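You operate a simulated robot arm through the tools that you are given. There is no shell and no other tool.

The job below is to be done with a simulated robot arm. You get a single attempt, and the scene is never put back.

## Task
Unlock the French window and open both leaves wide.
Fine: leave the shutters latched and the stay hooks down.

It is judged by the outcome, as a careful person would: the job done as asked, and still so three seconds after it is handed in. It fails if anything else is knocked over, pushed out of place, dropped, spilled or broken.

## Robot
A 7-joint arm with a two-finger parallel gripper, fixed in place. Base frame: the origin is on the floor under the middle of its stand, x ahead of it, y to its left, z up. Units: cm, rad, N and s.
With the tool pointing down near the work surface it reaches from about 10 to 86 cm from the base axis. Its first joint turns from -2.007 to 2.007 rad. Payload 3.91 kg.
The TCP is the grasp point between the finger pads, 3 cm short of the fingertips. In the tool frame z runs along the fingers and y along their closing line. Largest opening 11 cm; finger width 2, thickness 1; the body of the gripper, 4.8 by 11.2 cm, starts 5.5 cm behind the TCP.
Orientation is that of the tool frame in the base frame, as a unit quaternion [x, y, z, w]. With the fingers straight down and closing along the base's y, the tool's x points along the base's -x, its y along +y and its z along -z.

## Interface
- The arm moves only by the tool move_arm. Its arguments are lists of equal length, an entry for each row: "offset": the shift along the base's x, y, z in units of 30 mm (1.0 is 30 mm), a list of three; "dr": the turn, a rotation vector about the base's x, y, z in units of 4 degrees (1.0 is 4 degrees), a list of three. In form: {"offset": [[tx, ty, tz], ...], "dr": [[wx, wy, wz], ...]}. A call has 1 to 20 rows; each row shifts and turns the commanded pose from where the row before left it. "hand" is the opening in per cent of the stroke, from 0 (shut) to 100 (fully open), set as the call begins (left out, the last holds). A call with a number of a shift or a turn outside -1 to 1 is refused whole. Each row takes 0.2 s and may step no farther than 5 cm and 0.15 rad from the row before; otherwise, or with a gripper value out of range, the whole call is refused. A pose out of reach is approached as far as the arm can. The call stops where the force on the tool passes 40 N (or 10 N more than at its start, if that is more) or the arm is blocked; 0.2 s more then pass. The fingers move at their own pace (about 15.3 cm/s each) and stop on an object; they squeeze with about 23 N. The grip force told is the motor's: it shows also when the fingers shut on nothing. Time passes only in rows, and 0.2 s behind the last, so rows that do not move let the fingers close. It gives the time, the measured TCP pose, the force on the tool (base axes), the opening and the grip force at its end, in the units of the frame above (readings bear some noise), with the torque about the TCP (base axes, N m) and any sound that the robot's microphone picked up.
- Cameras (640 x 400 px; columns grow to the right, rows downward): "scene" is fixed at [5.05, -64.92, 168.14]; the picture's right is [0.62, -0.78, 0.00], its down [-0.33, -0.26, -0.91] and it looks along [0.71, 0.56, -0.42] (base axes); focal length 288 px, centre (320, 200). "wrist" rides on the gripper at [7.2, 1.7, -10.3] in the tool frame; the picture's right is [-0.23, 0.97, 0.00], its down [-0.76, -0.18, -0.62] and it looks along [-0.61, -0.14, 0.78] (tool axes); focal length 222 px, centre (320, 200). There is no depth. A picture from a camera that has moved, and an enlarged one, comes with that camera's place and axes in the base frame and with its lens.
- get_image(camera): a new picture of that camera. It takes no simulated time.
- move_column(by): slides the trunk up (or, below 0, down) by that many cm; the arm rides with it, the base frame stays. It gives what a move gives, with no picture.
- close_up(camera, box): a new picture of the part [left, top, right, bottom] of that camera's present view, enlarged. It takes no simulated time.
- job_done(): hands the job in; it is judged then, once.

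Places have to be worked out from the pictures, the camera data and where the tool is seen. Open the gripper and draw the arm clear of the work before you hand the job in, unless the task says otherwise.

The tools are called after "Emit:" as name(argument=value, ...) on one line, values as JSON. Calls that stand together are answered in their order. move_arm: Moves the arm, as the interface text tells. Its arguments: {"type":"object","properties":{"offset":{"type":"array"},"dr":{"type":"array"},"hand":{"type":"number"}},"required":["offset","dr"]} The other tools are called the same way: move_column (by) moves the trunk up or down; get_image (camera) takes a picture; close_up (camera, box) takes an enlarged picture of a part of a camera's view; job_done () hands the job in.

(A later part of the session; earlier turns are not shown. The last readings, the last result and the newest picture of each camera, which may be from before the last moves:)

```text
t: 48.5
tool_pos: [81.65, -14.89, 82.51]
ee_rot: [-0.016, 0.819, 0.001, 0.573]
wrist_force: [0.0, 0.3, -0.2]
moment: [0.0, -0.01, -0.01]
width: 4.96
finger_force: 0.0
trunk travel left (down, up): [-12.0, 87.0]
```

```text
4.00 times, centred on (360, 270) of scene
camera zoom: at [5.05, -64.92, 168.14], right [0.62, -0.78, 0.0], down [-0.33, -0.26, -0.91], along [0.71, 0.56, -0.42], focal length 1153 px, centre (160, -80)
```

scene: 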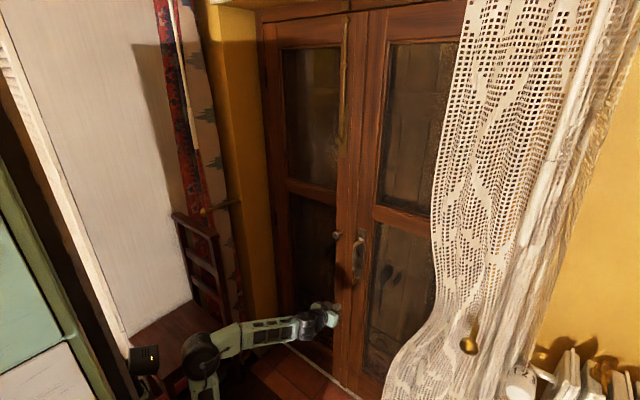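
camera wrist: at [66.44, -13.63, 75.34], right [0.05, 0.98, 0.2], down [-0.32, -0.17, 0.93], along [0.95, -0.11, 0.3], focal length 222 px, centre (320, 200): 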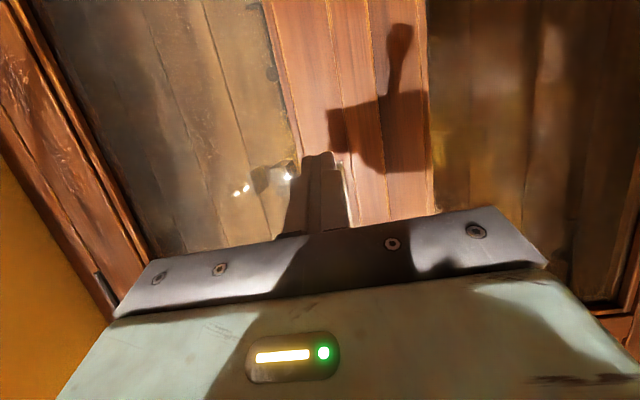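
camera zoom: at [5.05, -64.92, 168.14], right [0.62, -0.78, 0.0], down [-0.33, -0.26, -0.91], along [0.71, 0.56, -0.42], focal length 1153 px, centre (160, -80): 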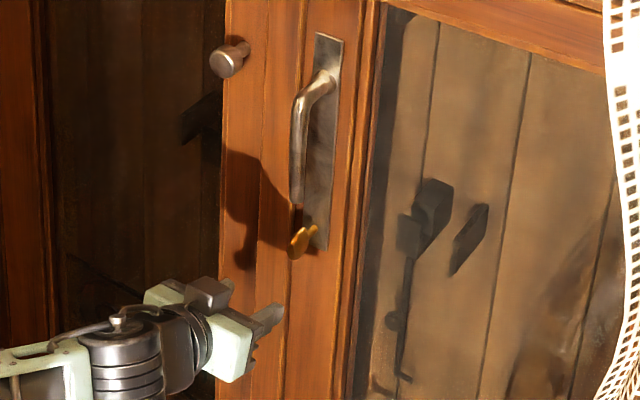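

The paddle checks out at (92.8,-14.7,82.5). I'll move in until it's between the pads.

Emit:
move_arm(offset=[[0.85, 0.05, 0], [0.85, 0, 0], [0.85, 0, 0], [0.75, 0, 0]], dr=[[0, 0, 0], [0, 0, 0], [0, 0, 0], [0, 0, 0]])

Emit:
get_image(camera="wrist")

Emit:
close_up(camera="scene", box=[310, 220, 410, 320])

```text
t: 49.5
tool_pos: [91.45, -14.69, 82.5]
ee_rot: [-0.017, 0.819, 0.0, 0.573]
wrist_force: [0.3, 0.3, -0.3]
moment: [0.01, 0.01, -0.02]
width: 4.93
finger_force: 0.1
trunk travel left (down, up): [-12.0, 87.0]
```

```text
taken
camera wrist: at [79.39, -13.51, 79.14], right [0.05, 0.98, 0.2], down [-0.32, -0.17, 0.93], along [0.95, -0.11, 0.3], focal length 222 px, centre (320, 200)
```

wrist: 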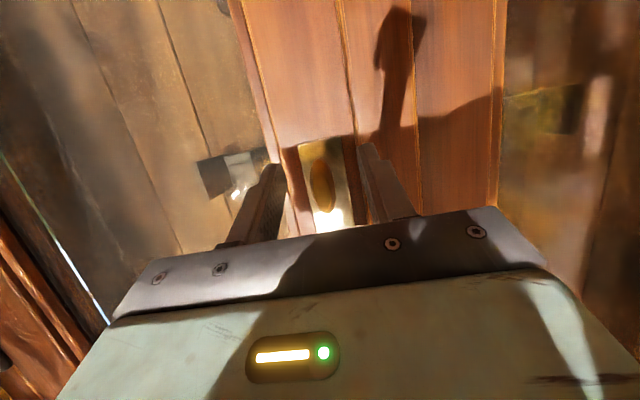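

```text
4.00 times, centred on (360, 270) of scene
camera zoom: at [5.05, -64.92, 168.14], right [0.62, -0.78, 0.0], down [-0.33, -0.26, -0.91], along [0.71, 0.56, -0.42], focal length 1153 px, centre (160, -80)
```

zoom: 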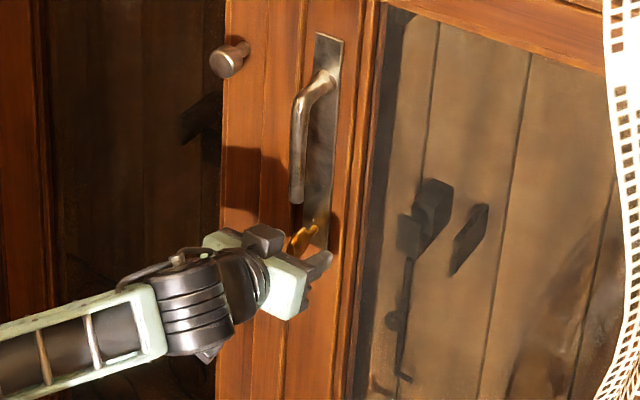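

The paddle is centred between the fingers. Closing on it now.

Emit:
move_arm(offset=[[0.15, 0, 0], [0, 0, 0], [0, 0, 0]], dr=[[0, 0, 0], [0, 0, 0], [0, 0, 0]], hand=0)

Emit:
close_up(camera="wrist", box=[240, 100, 400, 225])

```text
t: 50.3
tool_pos: [92.03, -14.69, 82.62]
ee_rot: [-0.017, 0.82, 0.001, 0.573]
wrist_force: [-24.2, 3.5, -3.7]
moment: [0.03, 0.0, 0.05]
width: 1.45
finger_force: 45.1
trunk travel left (down, up): [-12.0, 87.0]
```

```text
3.20 times, centred on (320, 162) of wrist
camera zoom: at [79.75, -13.46, 79.22], right [0.05, 0.98, 0.2], down [-0.32, -0.17, 0.93], along [0.95, -0.11, 0.3], focal length 711 px, centre (320, 320)
```

zoom: 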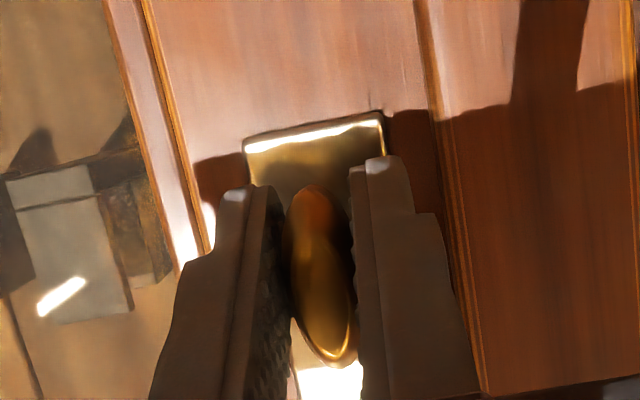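

Gripped at 1.45 cm, but the fingertips seem to press on the backplate (-24 N). I'll ease back slightly, then try a small turn one way and read the torque.

Emit:
move_arm(offset=[[-0.12, 0, -0.03], [0, 0, 0]], dr=[[0, 0, 0], [0, 0, 0]])

Emit:
move_arm(offset=[[0, 0, 0], [0, 0, 0], [0, 0, 0]], dr=[[1, 0, 0], [1, 0, 0], [1, 0, 0]])

```text
t: 50.9
tool_pos: [91.72, -14.76, 82.51]
ee_rot: [-0.017, 0.818, 0.0, 0.574]
wrist_force: [30.3, -1.5, 13.1]
moment: [-0.08, -0.11, 0.02]
width: 1.47
finger_force: 45.4
trunk travel left (down, up): [-12.0, 87.0]
```

```text
t: 51.7
tool_pos: [91.57, -14.73, 82.28]
ee_rot: [0.043, 0.815, 0.087, 0.571]
wrist_force: [1.2, 2.2, 3.6]
moment: [-0.58, 0.94, 0.16]
width: 1.55
finger_force: 44.8
trunk travel left (down, up): [-12.0, 87.0]
```

There's modest resisting torque. I'll check whether the paddle actually rotated with the fingers.

Emit:
close_up(camera="wrist", box=[240, 100, 400, 225])

Emit:
close_up(camera="scene", box=[330, 220, 400, 300])

```text
3.20 times, centred on (320, 162) of wrist
camera zoom: at [79.4, -12.77, 79.39], right [0.05, 0.92, 0.4], down [-0.32, -0.36, 0.88], along [0.95, -0.17, 0.27], focal length 711 px, centre (320, 320)
```

zoom: 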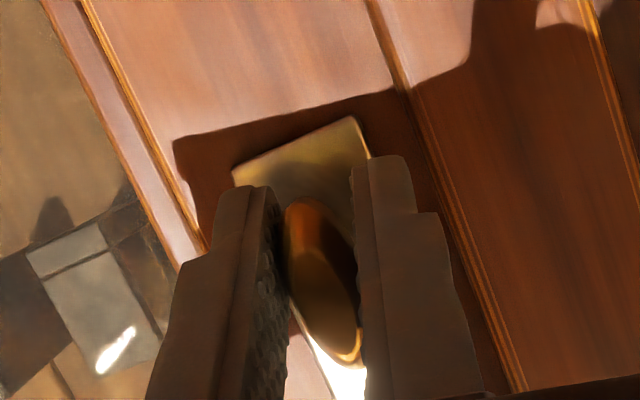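

```text
5.00 times, centred on (365, 260) of scene
camera zoom: at [5.05, -64.92, 168.14], right [0.62, -0.78, 0.0], down [-0.33, -0.26, -0.91], along [0.71, 0.56, -0.42], focal length 1442 px, centre (95, -100)
```

zoom: 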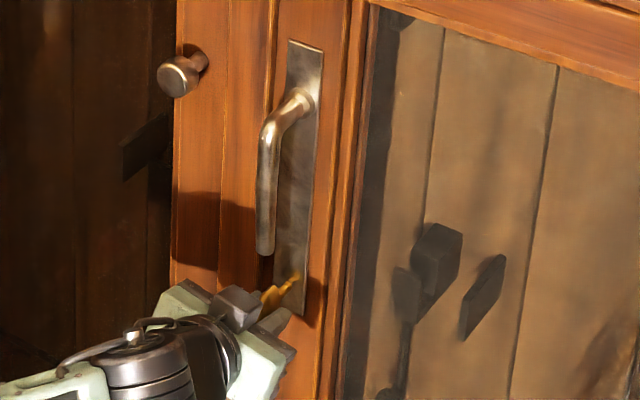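

The paddle stayed with the plate while the fingers turned, so this direction is the stop. I'll go back and try the other way.

Emit:
move_arm(offset=[[0, 0, 0], [0, 0, 0], [0, 0, 0.03]], dr=[[-1, 0, 0], [-1, 0, 0], [-1, 0, 0]])

Emit:
move_arm(offset=[[0, 0, 0], [0, 0, 0], [0, 0, 0], [0, 0, 0]], dr=[[-1, 0, 0], [-1, 0, 0], [-1, 0, 0], [-1, 0, 0]])

Emit:
close_up(camera="wrist", box=[240, 100, 400, 225])

```text
t: 52.5
tool_pos: [91.64, -14.72, 82.32]
ee_rot: [-0.018, 0.82, 0.001, 0.572]
wrist_force: [0.0, 0.5, -9.6]
moment: [0.02, -0.67, -0.17]
width: 1.46
finger_force: 45.1
trunk travel left (down, up): [-12.0, 87.0]
```

```text
t: 53.5
tool_pos: [91.74, -14.85, 82.42]
ee_rot: [-0.097, 0.812, -0.112, 0.564]
wrist_force: [-0.9, -5.8, -15.6]
moment: [0.02, 0.81, -0.35]
width: 1.47
finger_force: 44.4
trunk travel left (down, up): [-12.0, 87.0]
```

```text
3.20 times, centred on (320, 162) of wrist
camera zoom: at [79.5, -14.5, 78.86], right [0.05, 1.0, -0.08], down [-0.32, 0.1, 0.94], along [0.95, -0.02, 0.32], focal length 711 px, centre (320, 320)
```

zoom: 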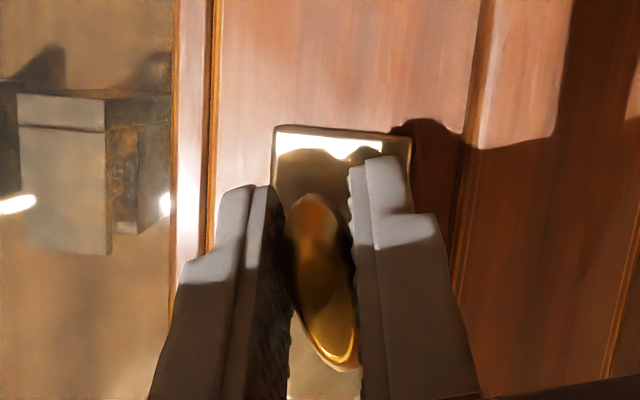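

This direction turns freely and the paddle follows. I'll continue rotating.

Emit:
move_arm(offset=[[0, -0.01, -0.03], [0, 0, 0], [0, 0, 0], [0, 0, 0], [0, 0, 0], [0, 0, 0]], dr=[[-1, 0, 0], [-1, 0, 0], [-1, 0, 0], [-1, 0, 0], [-1, 0, 0], [-1, 0, 0]])

Emit:
close_up(camera="wrist", box=[240, 100, 400, 225])

```text
t: 54.9
tool_pos: [91.7, -14.81, 82.53]
ee_rot: [-0.212, 0.77, -0.28, 0.532]
wrist_force: [7.0, -17.4, -6.2]
moment: [0.03, -0.75, 0.38]
width: 1.45
finger_force: 44.5
trunk travel left (down, up): [-12.0, 87.0]
```

```text
3.20 times, centred on (320, 162) of wrist
camera zoom: at [79.41, -16.06, 79.08], right [0.05, 0.88, -0.48], down [-0.32, 0.47, 0.82], along [0.95, 0.11, 0.3], focal length 711 px, centre (320, 320)
```

zoom: 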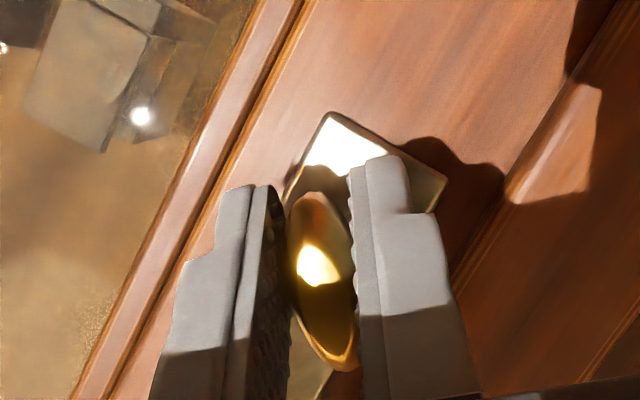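

It's at about 40° and turning smoothly. I'll continue with a small centring correction.

Emit:
move_arm(offset=[[0, -0.03, -0.01], [0, 0, 0], [0, 0, 0], [0, 0, 0], [0, 0, 0], [0, 0, 0]], dr=[[-1, 0, 0], [-1, 0, 0], [-1, 0, 0], [-1, 0, 0], [-1, 0, 0], [-1, 0, 0]])

Emit:
close_up(camera="wrist", box=[240, 100, 400, 225])

Emit:
close_up(camera="scene", box=[310, 210, 410, 310])

```text
t: 56.3
tool_pos: [91.54, -14.94, 82.53]
ee_rot: [-0.317, 0.695, -0.435, 0.477]
wrist_force: [22.2, -23.1, 15.5]
moment: [0.07, -0.42, 0.25]
width: 1.43
finger_force: 45.1
trunk travel left (down, up): [-12.0, 87.0]
```

```text
3.20 times, centred on (320, 162) of wrist
camera zoom: at [79.4, -17.39, 79.93], right [0.05, 0.6, -0.8], down [-0.32, 0.76, 0.56], along [0.95, 0.22, 0.23], focal length 711 px, centre (320, 320)
```

zoom: 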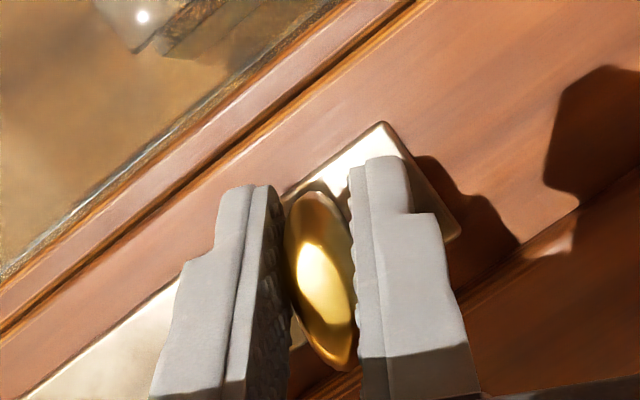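

```text
4.00 times, centred on (360, 260) of scene
camera zoom: at [5.05, -64.92, 168.14], right [0.62, -0.78, 0.0], down [-0.33, -0.26, -0.91], along [0.71, 0.56, -0.42], focal length 1153 px, centre (160, -40)
```

zoom: 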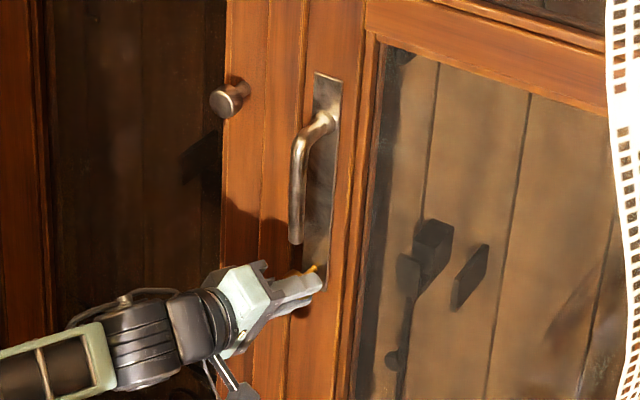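

It's at about 64° and still free. I'll relieve the side forces and continue to 90°.

Emit:
move_arm(offset=[[0.04, -0.045, 0.03], [0, 0, 0], [0, 0, 0], [0, 0, 0]], dr=[[-1, 0, 0], [-1, 0, 0], [-1, 0, 0], [-1, 0, 0]])

Emit:
move_arm(offset=[[0, 0, 0], [0, 0, 0], [0, 0, 0]], dr=[[-1, 0, 0], [-1, 0, 0], [-0.5, 0, 0]])

Emit:
close_up(camera="wrist", box=[240, 100, 400, 225])

```text
t: 57.3
tool_pos: [91.73, -15.11, 82.72]
ee_rot: [-0.379, 0.628, -0.527, 0.429]
wrist_force: [3.5, -14.0, 18.2]
moment: [0.03, -0.34, 0.18]
width: 1.44
finger_force: 45.1
trunk travel left (down, up): [-12.0, 87.0]
```

```text
t: 58.1
tool_pos: [91.72, -15.02, 82.75]
ee_rot: [0.417, -0.579, 0.58, -0.394]
wrist_force: [4.4, -11.3, 24.6]
moment: [0.21, -0.28, 0.17]
width: 1.44
finger_force: 44.9
trunk travel left (down, up): [-12.0, 87.0]
```

```text
3.20 times, centred on (320, 162) of wrist
camera zoom: at [79.47, -18.29, 81.39], right [0.05, 0.19, -0.98], down [-0.32, 0.93, 0.17], along [0.95, 0.3, 0.11], focal length 711 px, centre (320, 320)
```

zoom: 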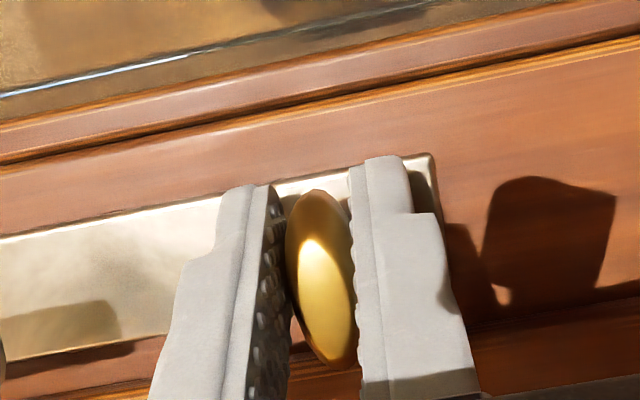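

It's at about 90° and the torque has begun to rise (0.21 N·m), so the end stop is close. One more small turn will confirm it.

Emit:
move_arm(offset=[[0, -0.02, 0.04], [0, 0, 0]], dr=[[-0.8, 0, 0], [-0.8, 0, 0]])

Emit:
close_up(camera="wrist", box=[240, 100, 400, 225])

```text
t: 58.7
tool_pos: [91.78, -15.0, 82.83]
ee_rot: [0.438, -0.547, 0.61, -0.37]
wrist_force: [1.3, -4.3, 22.7]
moment: [0.62, -0.23, -0.02]
width: 1.49
finger_force: 44.1
trunk travel left (down, up): [-12.0, 87.0]
```

```text
3.20 times, centred on (320, 162) of wrist
camera zoom: at [79.52, -18.41, 81.81], right [0.05, 0.08, -1.0], down [-0.32, 0.95, 0.06], along [0.95, 0.32, 0.08], focal length 711 px, centre (320, 320)
```

zoom: 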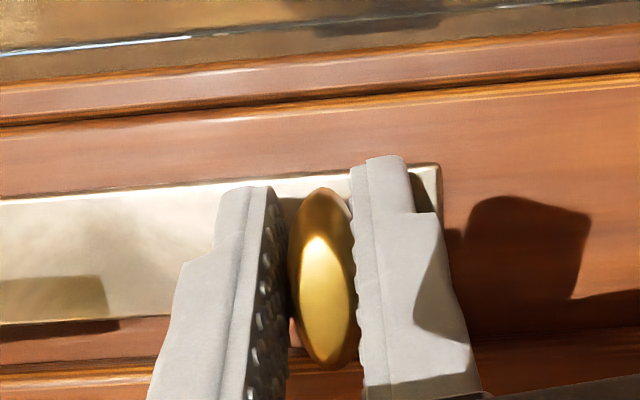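

The torque confirms the stop at 90°, so the turn is fully over. I'll relax the twist, open the fingers and back straight out.

Emit:
move_arm(offset=[[0, 0, 0], [0, 0, 0]], dr=[[0.8, 0, 0], [0.3, 0, 0]])

Emit:
move_arm(offset=[[0, 0, 0], [0, 0, 0], [-0.5, 0, 0], [-0.9, 0, 0], [-0.9, 0, 0], [-0.9, 0, 0], [-0.9, 0, 0]], dr=[[0, 0, 0], [0, 0, 0], [0, 0, 0], [0, 0, 0], [0, 0, 0], [0, 0, 0], [0, 0, 0]], hand=40)

Emit:
get_image(camera="wrist")

Emit:
close_up(camera="scene", box=[310, 210, 410, 310])

```text
t: 59.3
tool_pos: [91.78, -14.86, 82.72]
ee_rot: [0.425, -0.569, 0.589, -0.386]
wrist_force: [-2.2, 1.9, 21.1]
moment: [0.06, -0.22, -0.06]
width: 1.46
finger_force: 44.5
trunk travel left (down, up): [-12.0, 87.0]
```

```text
t: 60.9
tool_pos: [79.28, -14.99, 82.54]
ee_rot: [0.425, -0.569, 0.589, -0.385]
wrist_force: [-0.2, 0.5, -0.5]
moment: [0.01, -0.01, 0.0]
width: 4.39
finger_force: 0.1
trunk travel left (down, up): [-12.0, 87.0]
```

```text
taken
camera wrist: at [67.1, -18.34, 81.33], right [0.05, 0.16, -0.99], down [-0.32, 0.94, 0.14], along [0.95, 0.31, 0.1], focal length 222 px, centre (320, 200)
```

wrist: 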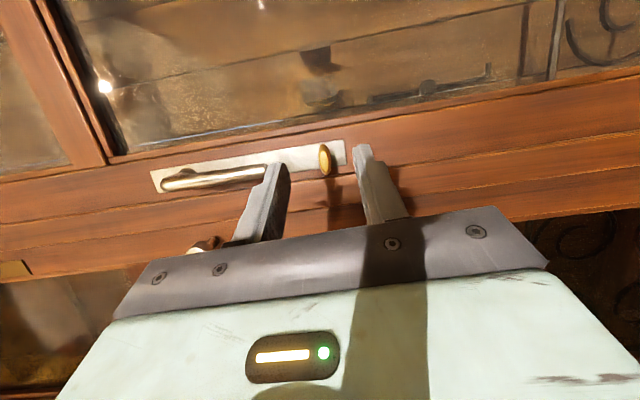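

```text
4.00 times, centred on (360, 260) of scene
camera zoom: at [5.05, -64.92, 168.14], right [0.62, -0.78, 0.0], down [-0.33, -0.26, -0.91], along [0.71, 0.56, -0.42], focal length 1153 px, centre (160, -40)
```

zoom: 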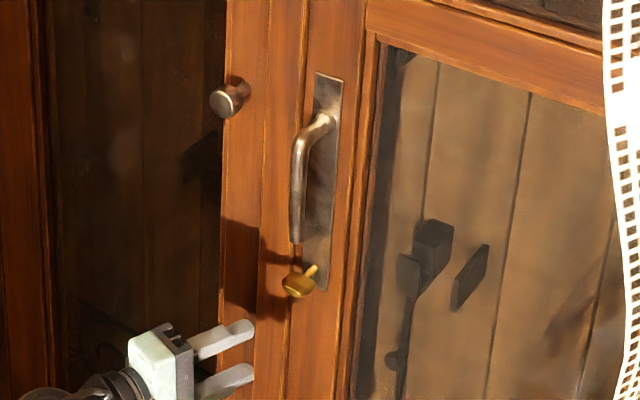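

The thumb-turn is now horizontal (unlocked). Next is the lever. I'll unroll the wrist, pitch to 30° below horizontal and raise the trunk, so I can grip the lever's lower end.

Emit:
move_arm(offset=[[0, 0, 0], [0, 0, 0], [0, 0, 0], [0, 0, 0], [0, 0, 0], [0, 0, 0], [0, 0, 0], [0, 0, 0], [0, 0, 0], [0, 0, 0], [0, 0, 0], [0, 0, 0], [0, 0, 0], [0, 0, 0], [0, 0, 0], [0, 0, 0], [0, 0, 0], [0, 0, 0], [0, 0, 0], [0, 0, 0]], dr=[[1, 0, 0], [1, 0, 0], [1, 0, 0], [1, 0, 0], [1, 0, 0], [1, 0, 0], [1, 0, 0], [1, 0, 0], [1, 0, 0], [1, 0, 0], [1, 0, 0], [1, 0, 0], [1, 0, 0], [1, 0, 0], [1, 0, 0], [1, 0, 0], [1, 0, 0], [1, 0, 0], [1, 0, 0], [1, 0, 0]])

Emit:
move_arm(offset=[[0, 0, 0], [0, 0, 0], [0, 0, 0], [0, 0, 0], [0, 0, 0], [0, 0, 0]], dr=[[1, 0, 0], [1, 0, 0], [1, 0, 0], [0, 1, 0], [0, 1, 0], [0.3, 0.5, 0.3]])

Emit:
move_column(by=18)

Emit:
get_image(camera="wrist")

Emit:
get_image(camera="scene")

```text
t: 65.1
tool_pos: [79.45, -14.95, 82.54]
ee_rot: [-0.077, 0.815, -0.085, 0.568]
wrist_force: [-0.4, -0.1, 0.8]
moment: [0.0, 0.03, -0.04]
width: 4.39
finger_force: 0.1
trunk travel left (down, up): [-12.0, 87.0]
```

```text
t: 66.5
tool_pos: [79.51, -15.15, 82.6]
ee_rot: [-0.021, 0.866, 0.018, 0.5]
wrist_force: [0.9, 0.0, -0.9]
moment: [-0.02, -0.02, 0.01]
width: 4.42
finger_force: 0.1
trunk travel left (down, up): [-12.0, 87.0]
```

```text
t: 68.5
tool_pos: [79.5, -14.96, 100.64]
ee_rot: [-0.021, 0.866, 0.017, 0.5]
wrist_force: [-0.1, 0.3, 0.2]
moment: [0.01, -0.04, -0.02]
width: 4.4
finger_force: 0.2
trunk travel left (down, up): [-30.0, 69.0]
```

```text
taken
camera wrist: at [66.88, -13.97, 99.51], right [0.06, 0.98, 0.2], down [-0.15, -0.19, 0.97], along [0.99, -0.09, 0.13], focal length 222 px, centre (320, 200)
```

wrist: 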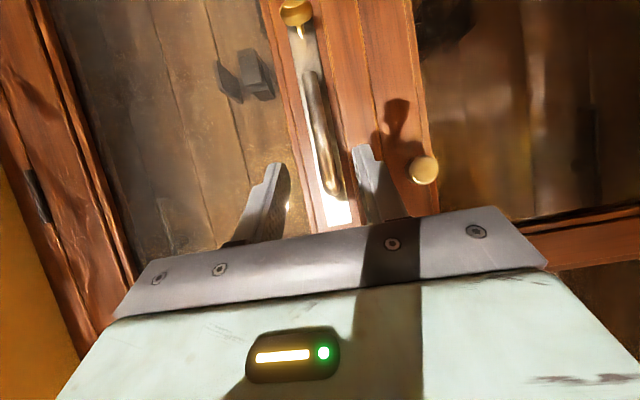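

```text
taken
```

scene: 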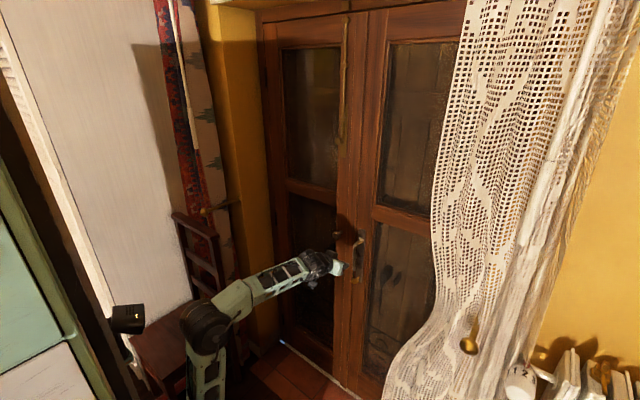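

The lever hangs at y≈-14.55, z≈90–102, x≈91.6. I'll lower to z≈92 in front of it, then move in with the fingers straddling it.

Emit:
move_arm(offset=[[0, 0.05, -0.95], [0, 0.05, -0.95], [0, 0.03, -0.95], [0.8, 0, 0], [0.8, 0, 0], [0.8, 0, 0]], dr=[[0, 0, 0], [0, 0, 0], [0, 0, 0], [0, 0, 0], [0, 0, 0], [0, 0, 0]])

Emit:
get_image(camera="wrist")

```text
t: 69.9
tool_pos: [86.75, -14.63, 92.3]
ee_rot: [-0.02, 0.866, 0.017, 0.499]
wrist_force: [-0.4, 0.0, 0.0]
moment: [0.0, 0.0, 0.0]
width: 4.42
finger_force: 0.0
trunk travel left (down, up): [-30.0, 69.0]
```

```text
taken
camera wrist: at [74.13, -13.56, 91.09], right [0.06, 0.98, 0.21], down [-0.15, -0.19, 0.97], along [0.99, -0.09, 0.13], focal length 222 px, centre (320, 200)
```

wrist: 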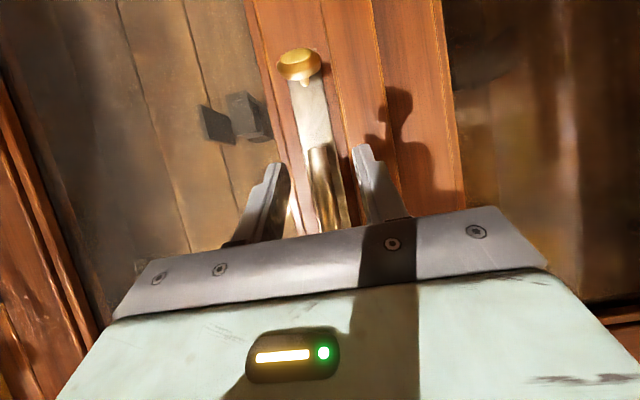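

The lever is centred between the fingers. I'll advance the last 4.8 cm and close.

Emit:
move_arm(offset=[[0.8, 0, 0], [0.75, 0, 0]], dr=[[0, 0, 0], [0, 0, 0]])

Emit:
move_arm(offset=[[0, 0, 0], [0, 0, 0], [0, 0, 0]], dr=[[0, 0, 0], [0, 0, 0], [0, 0, 0]], hand=0)

Emit:
get_image(camera="wrist")

Emit:
close_up(camera="scene", box=[310, 210, 410, 310])

```text
t: 70.5
tool_pos: [91.42, -14.63, 92.06]
ee_rot: [-0.021, 0.866, 0.016, 0.5]
wrist_force: [0.0, 0.3, 0.3]
moment: [-0.02, -0.01, 0.0]
width: 4.39
finger_force: 0.1
trunk travel left (down, up): [-30.0, 69.0]
```

```text
t: 71.3
tool_pos: [91.34, -14.64, 92.13]
ee_rot: [-0.02, 0.866, 0.016, 0.5]
wrist_force: [1.5, -5.3, 0.4]
moment: [-0.43, -0.21, -0.06]
width: 1.67
finger_force: 45.1
trunk travel left (down, up): [-30.0, 69.0]
```

```text
taken
camera wrist: at [78.74, -13.66, 91.02], right [0.06, 0.98, 0.2], down [-0.15, -0.19, 0.97], along [0.99, -0.09, 0.13], focal length 222 px, centre (320, 200)
```

wrist: 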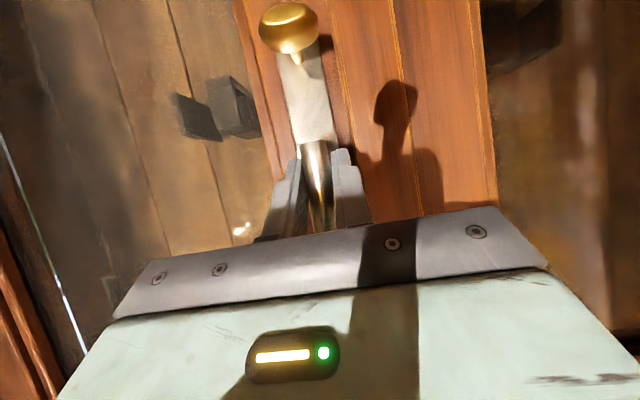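

```text
4.00 times, centred on (360, 260) of scene
camera zoom: at [5.05, -64.92, 168.14], right [0.62, -0.78, 0.0], down [-0.33, -0.26, -0.91], along [0.71, 0.56, -0.42], focal length 1153 px, centre (160, -40)
```

zoom: 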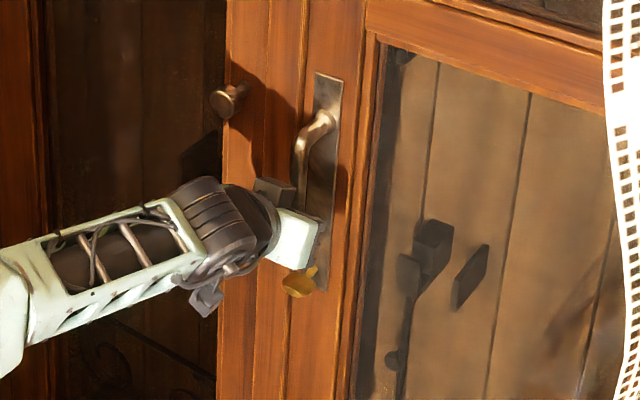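

The lever is gripped about 9.8 cm below its pivot. I'll try swinging it on its arc toward -y (into the leaf), rolling the wrist with it, and check the resistance.

Emit:
move_arm(offset=[[0, -0.228, 0.008], [0, -0.227, 0.024], [0, -0.225, 0.04]], dr=[[-1, 0, 0], [-1, 0, 0], [-1, 0, 0]])

Emit:
close_up(camera="scene", box=[310, 210, 410, 310])

```text
t: 72.1
tool_pos: [91.3, -16.61, 92.25]
ee_rot: [-0.073, 0.862, -0.074, 0.496]
wrist_force: [1.9, 0.1, 5.2]
moment: [0.11, 0.58, -0.06]
width: 1.68
finger_force: 45.2
trunk travel left (down, up): [-30.0, 69.0]
```

```text
4.00 times, centred on (360, 260) of scene
camera zoom: at [5.05, -64.92, 168.14], right [0.62, -0.78, 0.0], down [-0.33, -0.26, -0.91], along [0.71, 0.56, -0.42], focal length 1153 px, centre (160, -40)
```

zoom: 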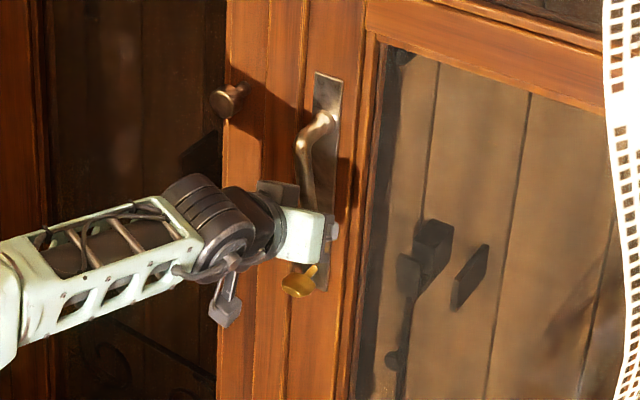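

It swings freely toward -y. I'll continue along the arc to about 44°.

Emit:
move_arm(offset=[[0, -0.221, 0.055], [0, -0.217, 0.071], [0, -0.211, 0.086], [0, -0.205, 0.1], [0, -0.197, 0.114], [0, -0.189, 0.127], [0, -0.18, 0.14], [0, -0.17, 0.153]], dr=[[-1, 0, 0], [-1, 0, 0], [-1, 0, 0], [-1, 0, 0], [-1, 0, 0], [-1, 0, 0], [-1, 0, 0], [-1, 0, 0]])

Emit:
close_up(camera="scene", box=[310, 210, 410, 310])

```text
t: 73.9
tool_pos: [91.35, -21.58, 94.74]
ee_rot: [-0.206, 0.808, -0.309, 0.457]
wrist_force: [15.7, -0.6, 6.0]
moment: [0.45, -0.57, 0.47]
width: 1.65
finger_force: 44.7
trunk travel left (down, up): [-30.0, 69.0]
```

```text
4.00 times, centred on (360, 260) of scene
camera zoom: at [5.05, -64.92, 168.14], right [0.62, -0.78, 0.0], down [-0.33, -0.26, -0.91], along [0.71, 0.56, -0.42], focal length 1153 px, centre (160, -40)
```

zoom: 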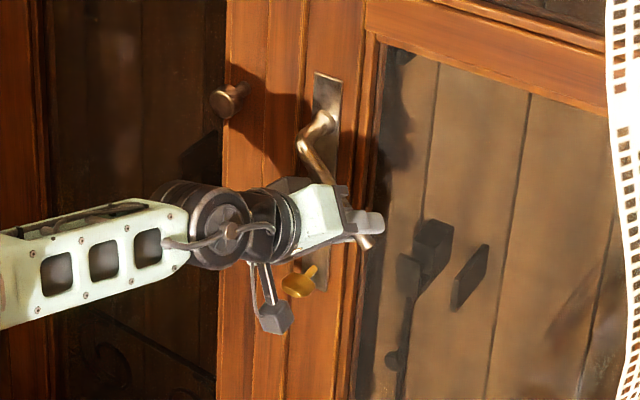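

It's at 44° with low forces. I'll carry on toward horizontal.

Emit:
move_arm(offset=[[0.03, -0.158, 0.164], [0, -0.147, 0.174], [0, -0.134, 0.185], [0, -0.121, 0.193], [0, -0.107, 0.201], [0, -0.093, 0.208]], dr=[[-1, 0, 0], [-1, 0, 0], [-1, 0, 0], [-1, 0, 0], [-1, 0, 0], [-1, 0, 0]])

Emit:
close_up(camera="scene", box=[310, 210, 410, 310])

```text
t: 75.3
tool_pos: [91.31, -23.72, 98.14]
ee_rot: [-0.297, 0.727, -0.472, 0.401]
wrist_force: [-6.8, 1.4, -1.3]
moment: [-0.04, 0.43, -1.03]
width: 1.65
finger_force: 44.8
trunk travel left (down, up): [-30.0, 69.0]
```

```text
4.00 times, centred on (360, 260) of scene
camera zoom: at [5.05, -64.92, 168.14], right [0.62, -0.78, 0.0], down [-0.33, -0.26, -0.91], along [0.71, 0.56, -0.42], focal length 1153 px, centre (160, -40)
```

zoom: 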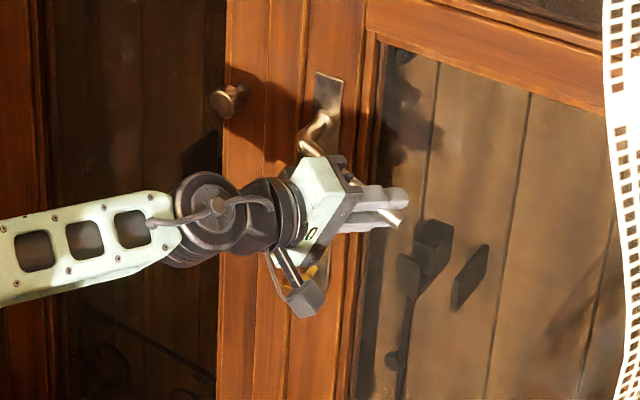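

At 68° it's still free. I'll finish the swing to about 90°.

Emit:
move_arm(offset=[[0, -0.078, 0.214], [0, -0.063, 0.219], [0, -0.047, 0.223], [0, -0.032, 0.226], [0, -0.016, 0.227]], dr=[[-1, 0, 0], [-1, 0, 0], [-1, 0, 0], [-1, 0, 0], [-1, 0, 0]])

Emit:
close_up(camera="scene", box=[310, 210, 410, 310])

Emit:
get_image(camera="wrist")

```text
t: 76.5
tool_pos: [91.36, -24.64, 101.52]
ee_rot: [-0.362, 0.634, -0.59, 0.344]
wrist_force: [-0.4, -4.4, 1.7]
moment: [-0.01, -0.11, -0.9]
width: 1.69
finger_force: 45.4
trunk travel left (down, up): [-30.0, 69.0]
```

```text
4.00 times, centred on (360, 260) of scene
camera zoom: at [5.05, -64.92, 168.14], right [0.62, -0.78, 0.0], down [-0.33, -0.26, -0.91], along [0.71, 0.56, -0.42], focal length 1153 px, centre (160, -40)
```

zoom: 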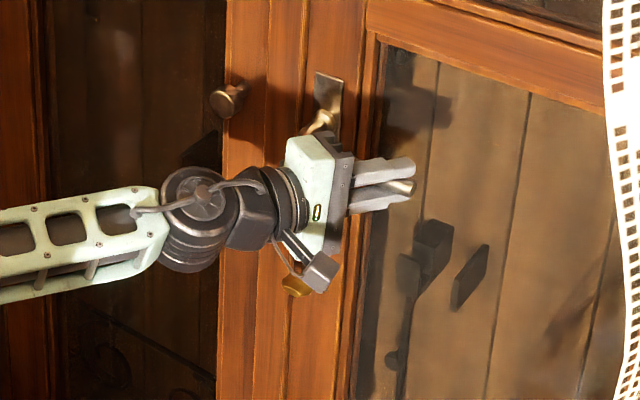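

```text
taken
camera wrist: at [78.76, -25.59, 100.45], right [0.06, 0.24, -0.97], down [-0.15, 0.96, 0.23], along [0.99, 0.13, 0.1], focal length 222 px, centre (320, 200)
```

wrist: 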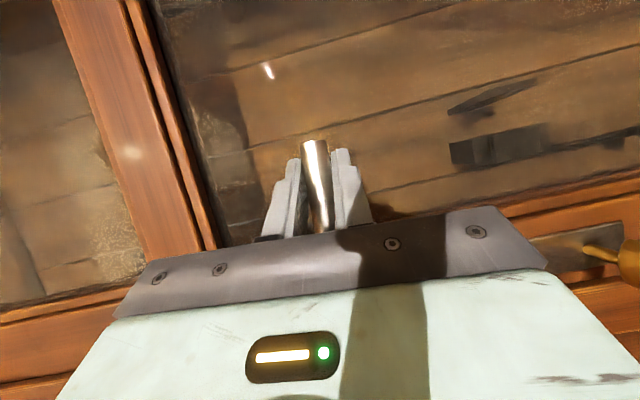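

The lever is at 88°. One more small step will check for the stop, then I'll pull gently.

Emit:
move_arm(offset=[[0, 0.005, 0.22]], dr=[[-1, 0, 0]])

```text
t: 76.9
tool_pos: [91.46, -24.58, 101.98]
ee_rot: [-0.373, 0.615, -0.61, 0.331]
wrist_force: [-1.4, -9.1, -1.9]
moment: [0.93, -0.06, 0.16]
width: 1.69
finger_force: 45.2
trunk travel left (down, up): [-30.0, 69.0]
```

The torque rise shows the lever is at its 90° stop. Now I'll pull the right leaf inward along its hinge arc (hinge at about (95.5,-56)) with a gentle first step.

Emit:
move_arm(offset=[[-0.365, -0.053, 0], [-0.362, -0.065, 0], [-0.36, -0.078, 0]], dr=[[0.5, 0, 0.5], [0, 0, 0.5], [0, 0, 0.5]])

Emit:
get_image(camera="scene")

```text
t: 77.7
tool_pos: [88.13, -25.16, 102.04]
ee_rot: [-0.4, 0.604, -0.582, 0.369]
wrist_force: [3.4, -14.2, -7.9]
moment: [-0.63, -0.09, -0.53]
width: 1.69
finger_force: 45.0
trunk travel left (down, up): [-30.0, 69.0]
```

```text
taken
```

scene: 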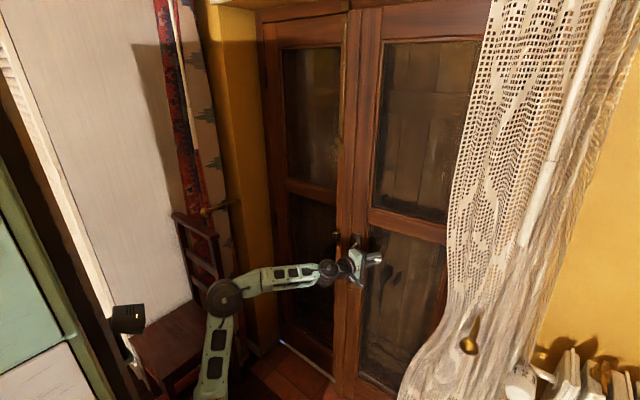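

The right leaf is opening and the curtain moves aside with it. I'll continue along the arc.

Emit:
move_arm(offset=[[-0.357, -0.11, 0], [-0.703, -0.22, 0], [-0.686, -0.267, 0], [-0.666, -0.314, 0]], dr=[[0, 0, 0.5], [0, 0, 1], [0, 0, 1], [0, 0, 1]])

Emit:
get_image(camera="scene")

```text
t: 78.7
tool_pos: [80.87, -27.71, 102.02]
ee_rot: [-0.47, 0.552, -0.532, 0.437]
wrist_force: [4.3, -13.6, -19.9]
moment: [-0.72, -0.22, -1.25]
width: 1.7
finger_force: 45.2
trunk travel left (down, up): [-30.0, 69.0]
```

```text
taken
```

scene: 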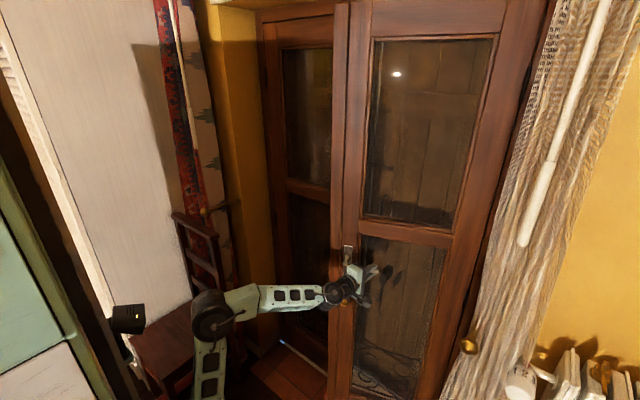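

It's at about 20° open and going well. I'll continue, easing the vertical force.

Emit:
move_arm(offset=[[-0.643, -0.38, -0.05], [-0.616, -0.404, 0], [-0.586, -0.446, 0], [-0.554, -0.486, 0], [-0.518, -0.523, 0]], dr=[[-0.2, 0, 1], [0, 0, 1], [0, 0, 1], [0, 0, 1], [0, 0, 1]])

Emit:
get_image(camera="scene")

Emit:
get_image(camera="wrist")

```text
t: 79.9
tool_pos: [72.01, -34.38, 102.03]
ee_rot: [0.562, -0.455, 0.453, -0.521]
wrist_force: [-12.3, 8.3, -10.2]
moment: [-0.04, 0.09, -0.88]
width: 1.71
finger_force: 44.9
trunk travel left (down, up): [-30.0, 69.0]
```

```text
taken
```

scene: 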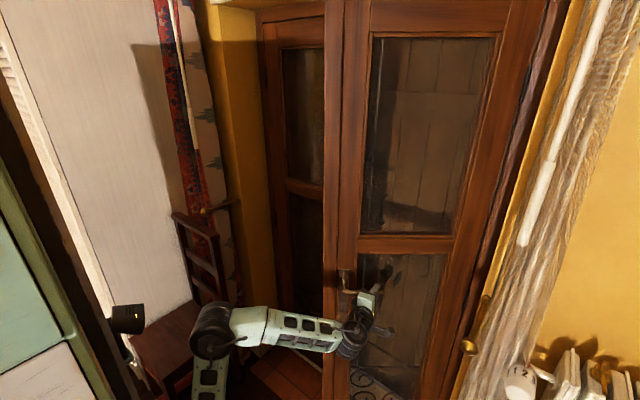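

```text
taken
camera wrist: at [63.05, -43.48, 101.07], right [-0.08, 0.18, -0.98], down [-0.74, 0.65, 0.18], along [0.67, 0.74, 0.08], focal length 222 px, centre (320, 200)
```

wrist: 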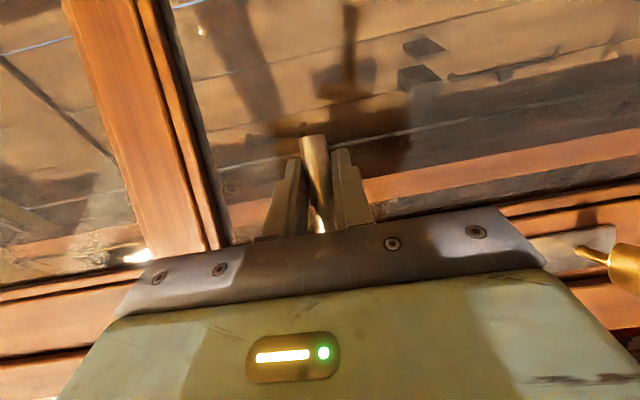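

It's at about 40° open. I'll pull another 12° while still on the lever side, then release and push from the outer face.

Emit:
move_arm(offset=[[-0.48, -0.558, 0], [-0.441, -0.59, 0], [-0.398, -0.619, 0]], dr=[[0, 0, 0.7], [0, 0, 0.7], [0, 0, 0.7]])

Emit:
get_image(camera="scene")

```text
t: 80.7
tool_pos: [67.97, -39.87, 101.96]
ee_rot: [0.592, -0.418, 0.414, -0.551]
wrist_force: [-14.0, 5.6, -16.0]
moment: [-0.43, -0.31, -0.92]
width: 1.66
finger_force: 45.0
trunk travel left (down, up): [-30.0, 69.0]
```

```text
taken
```

scene: 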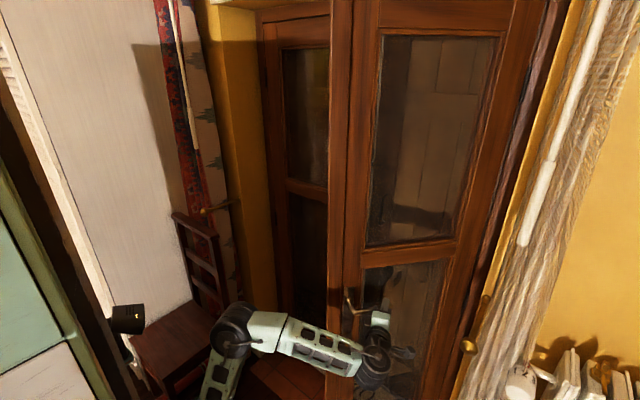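

The leaf is at about 52°. I'll release the lever and back away along the tool axis so I can go around the leaf's free edge, which is near (59,-28).

Emit:
move_arm(offset=[[0, 0, 0], [0, 0, 0], [-0.63, -0.2, 0], [-0.63, -0.2, 0], [-0.63, -0.2, 0], [-0.63, -0.2, 0], [-0.63, -0.2, 0], [-0.63, -0.2, 0], [-0.63, -0.2, 0]], dr=[[0, 0, 0], [0, 0, 0], [0, 0, 0], [0, 0, 0], [0, 0, 0], [0, 0, 0], [0, 0, 0], [0, 0, 0], [0, 0, 0]], hand=45)

Emit:
get_image(camera="scene")

Emit:
get_image(camera="wrist")

```text
t: 82.7
tool_pos: [54.87, -43.9, 102.05]
ee_rot: [0.593, -0.414, 0.413, -0.553]
wrist_force: [-0.1, 0.5, 0.5]
moment: [0.0, 0.01, 0.01]
width: 4.96
finger_force: 0.1
trunk travel left (down, up): [-30.0, 69.0]
```

```text
taken
```

scene: 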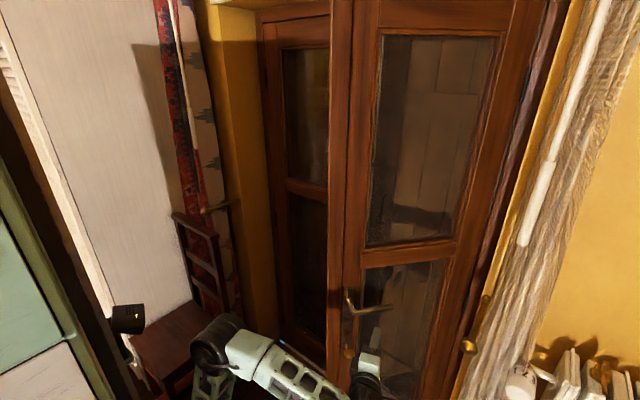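

```text
taken
camera wrist: at [47.41, -54.07, 101.12], right [-0.11, 0.17, -0.98], down [-0.83, 0.53, 0.18], along [0.55, 0.83, 0.08], focal length 222 px, centre (320, 200)
```

wrist: 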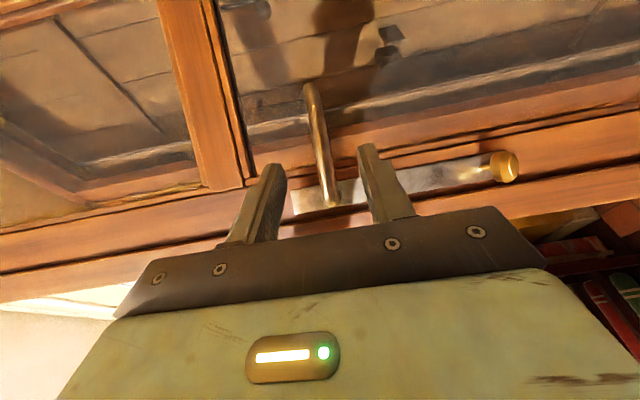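

The leaf stays put and the lever stays horizontal. Now I'll bring the hand around the free edge, keeping x≈49, while unrolling the wrist and pitching it down.

Emit:
move_arm(offset=[[-0.5, 0, 0], [-0.5, 0, 0], [-0.5, 0.1, 0], [-0.4, 0.3, 0], [0, 0.5, 0], [0, 0.6, 0], [0, 0.7, 0], [0, 0.7, 0], [0, 0.7, 0], [0, 0.7, 0], [0, 0.7, 0]], dr=[[0.94, 0.49, -0.546], [0.94, 0.49, -0.546], [0.94, 0.49, -0.546], [0.94, 0.49, -0.546], [0.94, 0.49, -0.546], [0.94, 0.49, -0.546], [0.94, 0.49, -0.546], [0.94, 0.49, -0.546], [0.94, 0.49, -0.546], [0.94, 0.49, -0.546], [0.94, 0.49, -0.546]], hand=0)

Emit:
get_image(camera="scene")

```text
t: 85.1
tool_pos: [49.51, -36.72, 100.32]
ee_rot: [-0.33, 0.736, -0.231, 0.544]
wrist_force: [0.1, -1.3, -0.7]
moment: [0.0, 0.02, -0.02]
width: 0.0
finger_force: 23.5
out of reach, approached as far as the arm can: row 8, 9, 10, 11
trunk travel left (down, up): [-30.0, 69.0]
```

```text
taken
```

scene: 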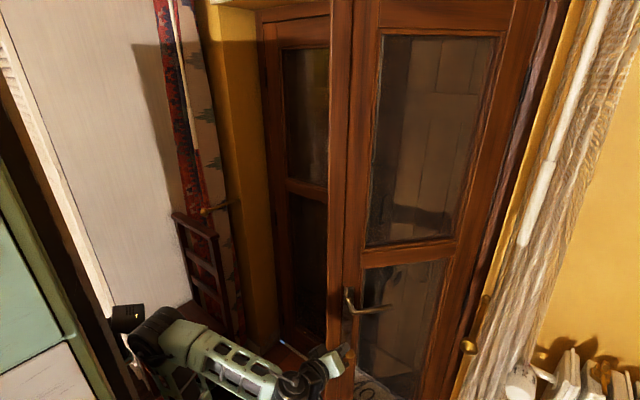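

The tool yaw doesn't suit this close-in spot. I'll pitch the tool steeply down, which is natural close to the base, while finishing the unroll, then sweep to +y.

Emit:
move_arm(offset=[[0, 0, 0], [0, 0, 0], [0, 0, 0], [0, 0, 0], [0, 0, 0], [0, 0, 0], [0, 0.4, 0], [0, 0.6, 0], [0, 0.6, 0], [0, 0.6, 0], [0, 0.6, 0], [0, 0.6, 0], [0, 0.6, 0]], dr=[[0.729, 0.723, -0.58], [0.729, 0.723, -0.58], [0.729, 0.723, -0.58], [0.729, 0.723, -0.58], [0.729, 0.723, -0.58], [0.729, 0.723, -0.58], [0.729, 0.723, -0.58], [0.729, 0.723, -0.58], [0.729, 0.723, -0.58], [0.729, 0.723, -0.58], [0.729, 0.723, -0.58], [0.729, 0.723, -0.58], [0.729, 0.723, -0.58]])

Emit:
get_image(camera="scene")

```text
t: 87.9
tool_pos: [52.56, -28.95, 96.74]
ee_rot: [0.0, 0.959, 0.002, 0.283]
wrist_force: [0.2, 0.7, 0.1]
moment: [-0.01, 0.01, 0.01]
width: 0.02
finger_force: 23.1
out of reach, approached as far as the arm can: row 7, 8, 10, 11
trunk travel left (down, up): [-30.0, 69.0]
```

```text
taken
```

scene: 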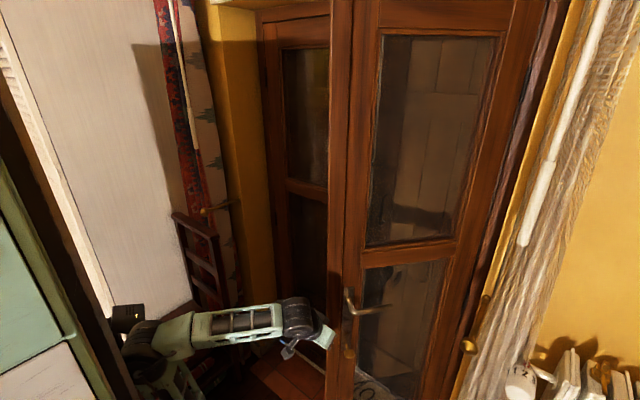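

The orientation is clean now (33° from straight down). I'll retract slightly and sweep on to y≈-8.

Emit:
move_arm(offset=[[-0.4, 0.4, 0], [-0.3, 0.7, 0], [0, 0.7, 0], [0, 0.8, 0], [0, 0.8, 0], [0, 0.8, 0], [0, 0.8, 0], [0, 0.8, 0], [0, 0.8, 0]], dr=[[0, 0, 0], [0, 0, 0], [0, 0, 0], [0, 0, 0], [0, 0, 0], [0, 0, 0], [0, 0, 0], [0, 0, 0], [0, 0, 0]])

Emit:
get_image(camera="scene")

Emit:
get_image(camera="wrist")

```text
t: 89.9
tool_pos: [57.48, -21.17, 93.51]
ee_rot: [0.0, 0.96, 0.003, 0.282]
wrist_force: [0.0, 0.6, -0.5]
moment: [-0.01, 0.02, -0.02]
width: 0.0
finger_force: 23.4
out of reach, approached as far as the arm can: row 1, 2, 3, 4, 5, 6, 7, 8, 9
trunk travel left (down, up): [-30.0, 69.0]
```

```text
taken
```

scene: 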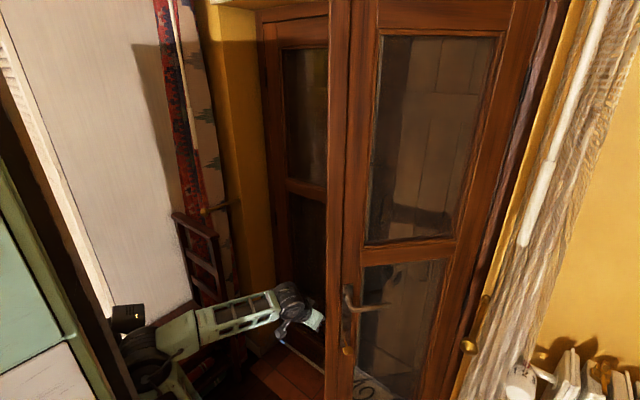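

```text
taken
camera wrist: at [45.81, -19.48, 98.28], right [0.19, 0.97, 0.13], down [0.3, -0.18, 0.94], along [0.93, -0.14, -0.33], focal length 222 px, centre (320, 200)
```

wrist: 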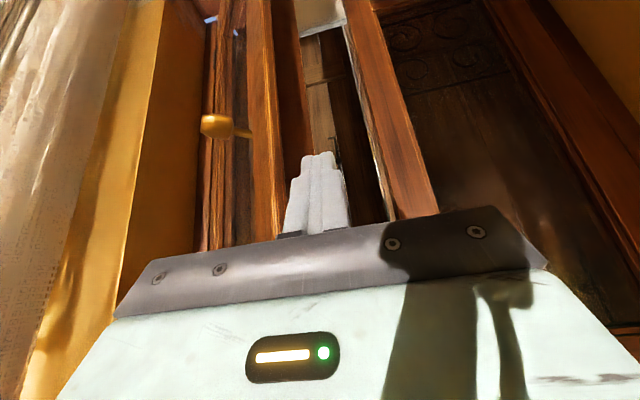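

The upper arm is leaning back at its limit here. Raising the trunk 20 cm will give room, since the hand is already past the free edge in y.

Emit:
move_column(by=20)

Emit:
move_arm(offset=[[0, 0.5, -0.3], [0, 0.7, -0.3], [0.2, 0.7, -0.3], [0.5, 0.7, -0.3], [0.8, 0.4, 0]], dr=[[0, 0, 0], [0, 0, 0], [0, 0, 0], [0, 0, 0], [0, 0, 0]])

Emit:
get_image(camera="scene")

Emit:
get_image(camera="wrist")

```text
t: 92.0
tool_pos: [57.56, -21.15, 113.53]
ee_rot: [0.0, 0.96, 0.002, 0.282]
wrist_force: [0.3, -0.3, 0.2]
moment: [-0.02, 0.0, 0.02]
width: 0.02
finger_force: 23.1
trunk travel left (down, up): [-50.0, 49.0]
```

```text
t: 93.2
tool_pos: [62.14, -15.68, 111.68]
ee_rot: [0.0, 0.959, 0.002, 0.282]
wrist_force: [0.0, 0.7, 0.1]
moment: [0.01, 0.02, 0.0]
width: 0.0
finger_force: 23.2
out of reach, approached as far as the arm can: row 1, 2
trunk travel left (down, up): [-50.0, 49.0]
```

```text
taken
```

scene: 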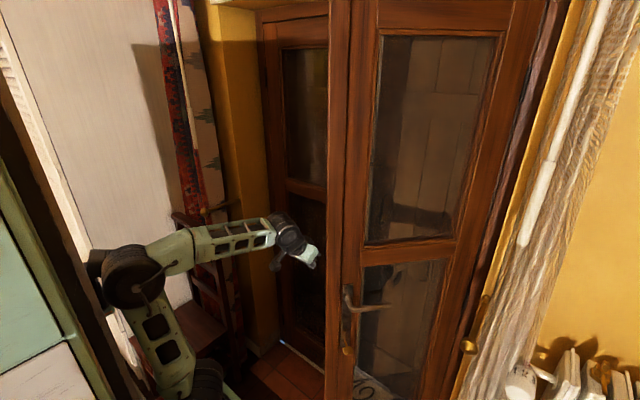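

```text
taken
camera wrist: at [50.34, -14.09, 116.52], right [0.19, 0.97, 0.13], down [0.3, -0.18, 0.94], along [0.93, -0.14, -0.33], focal length 222 px, centre (320, 200)
```

wrist: 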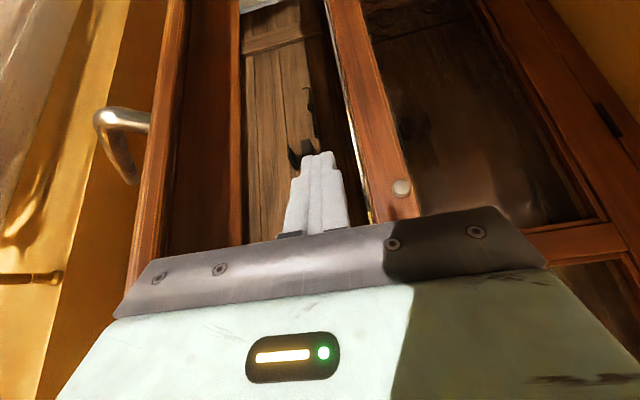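

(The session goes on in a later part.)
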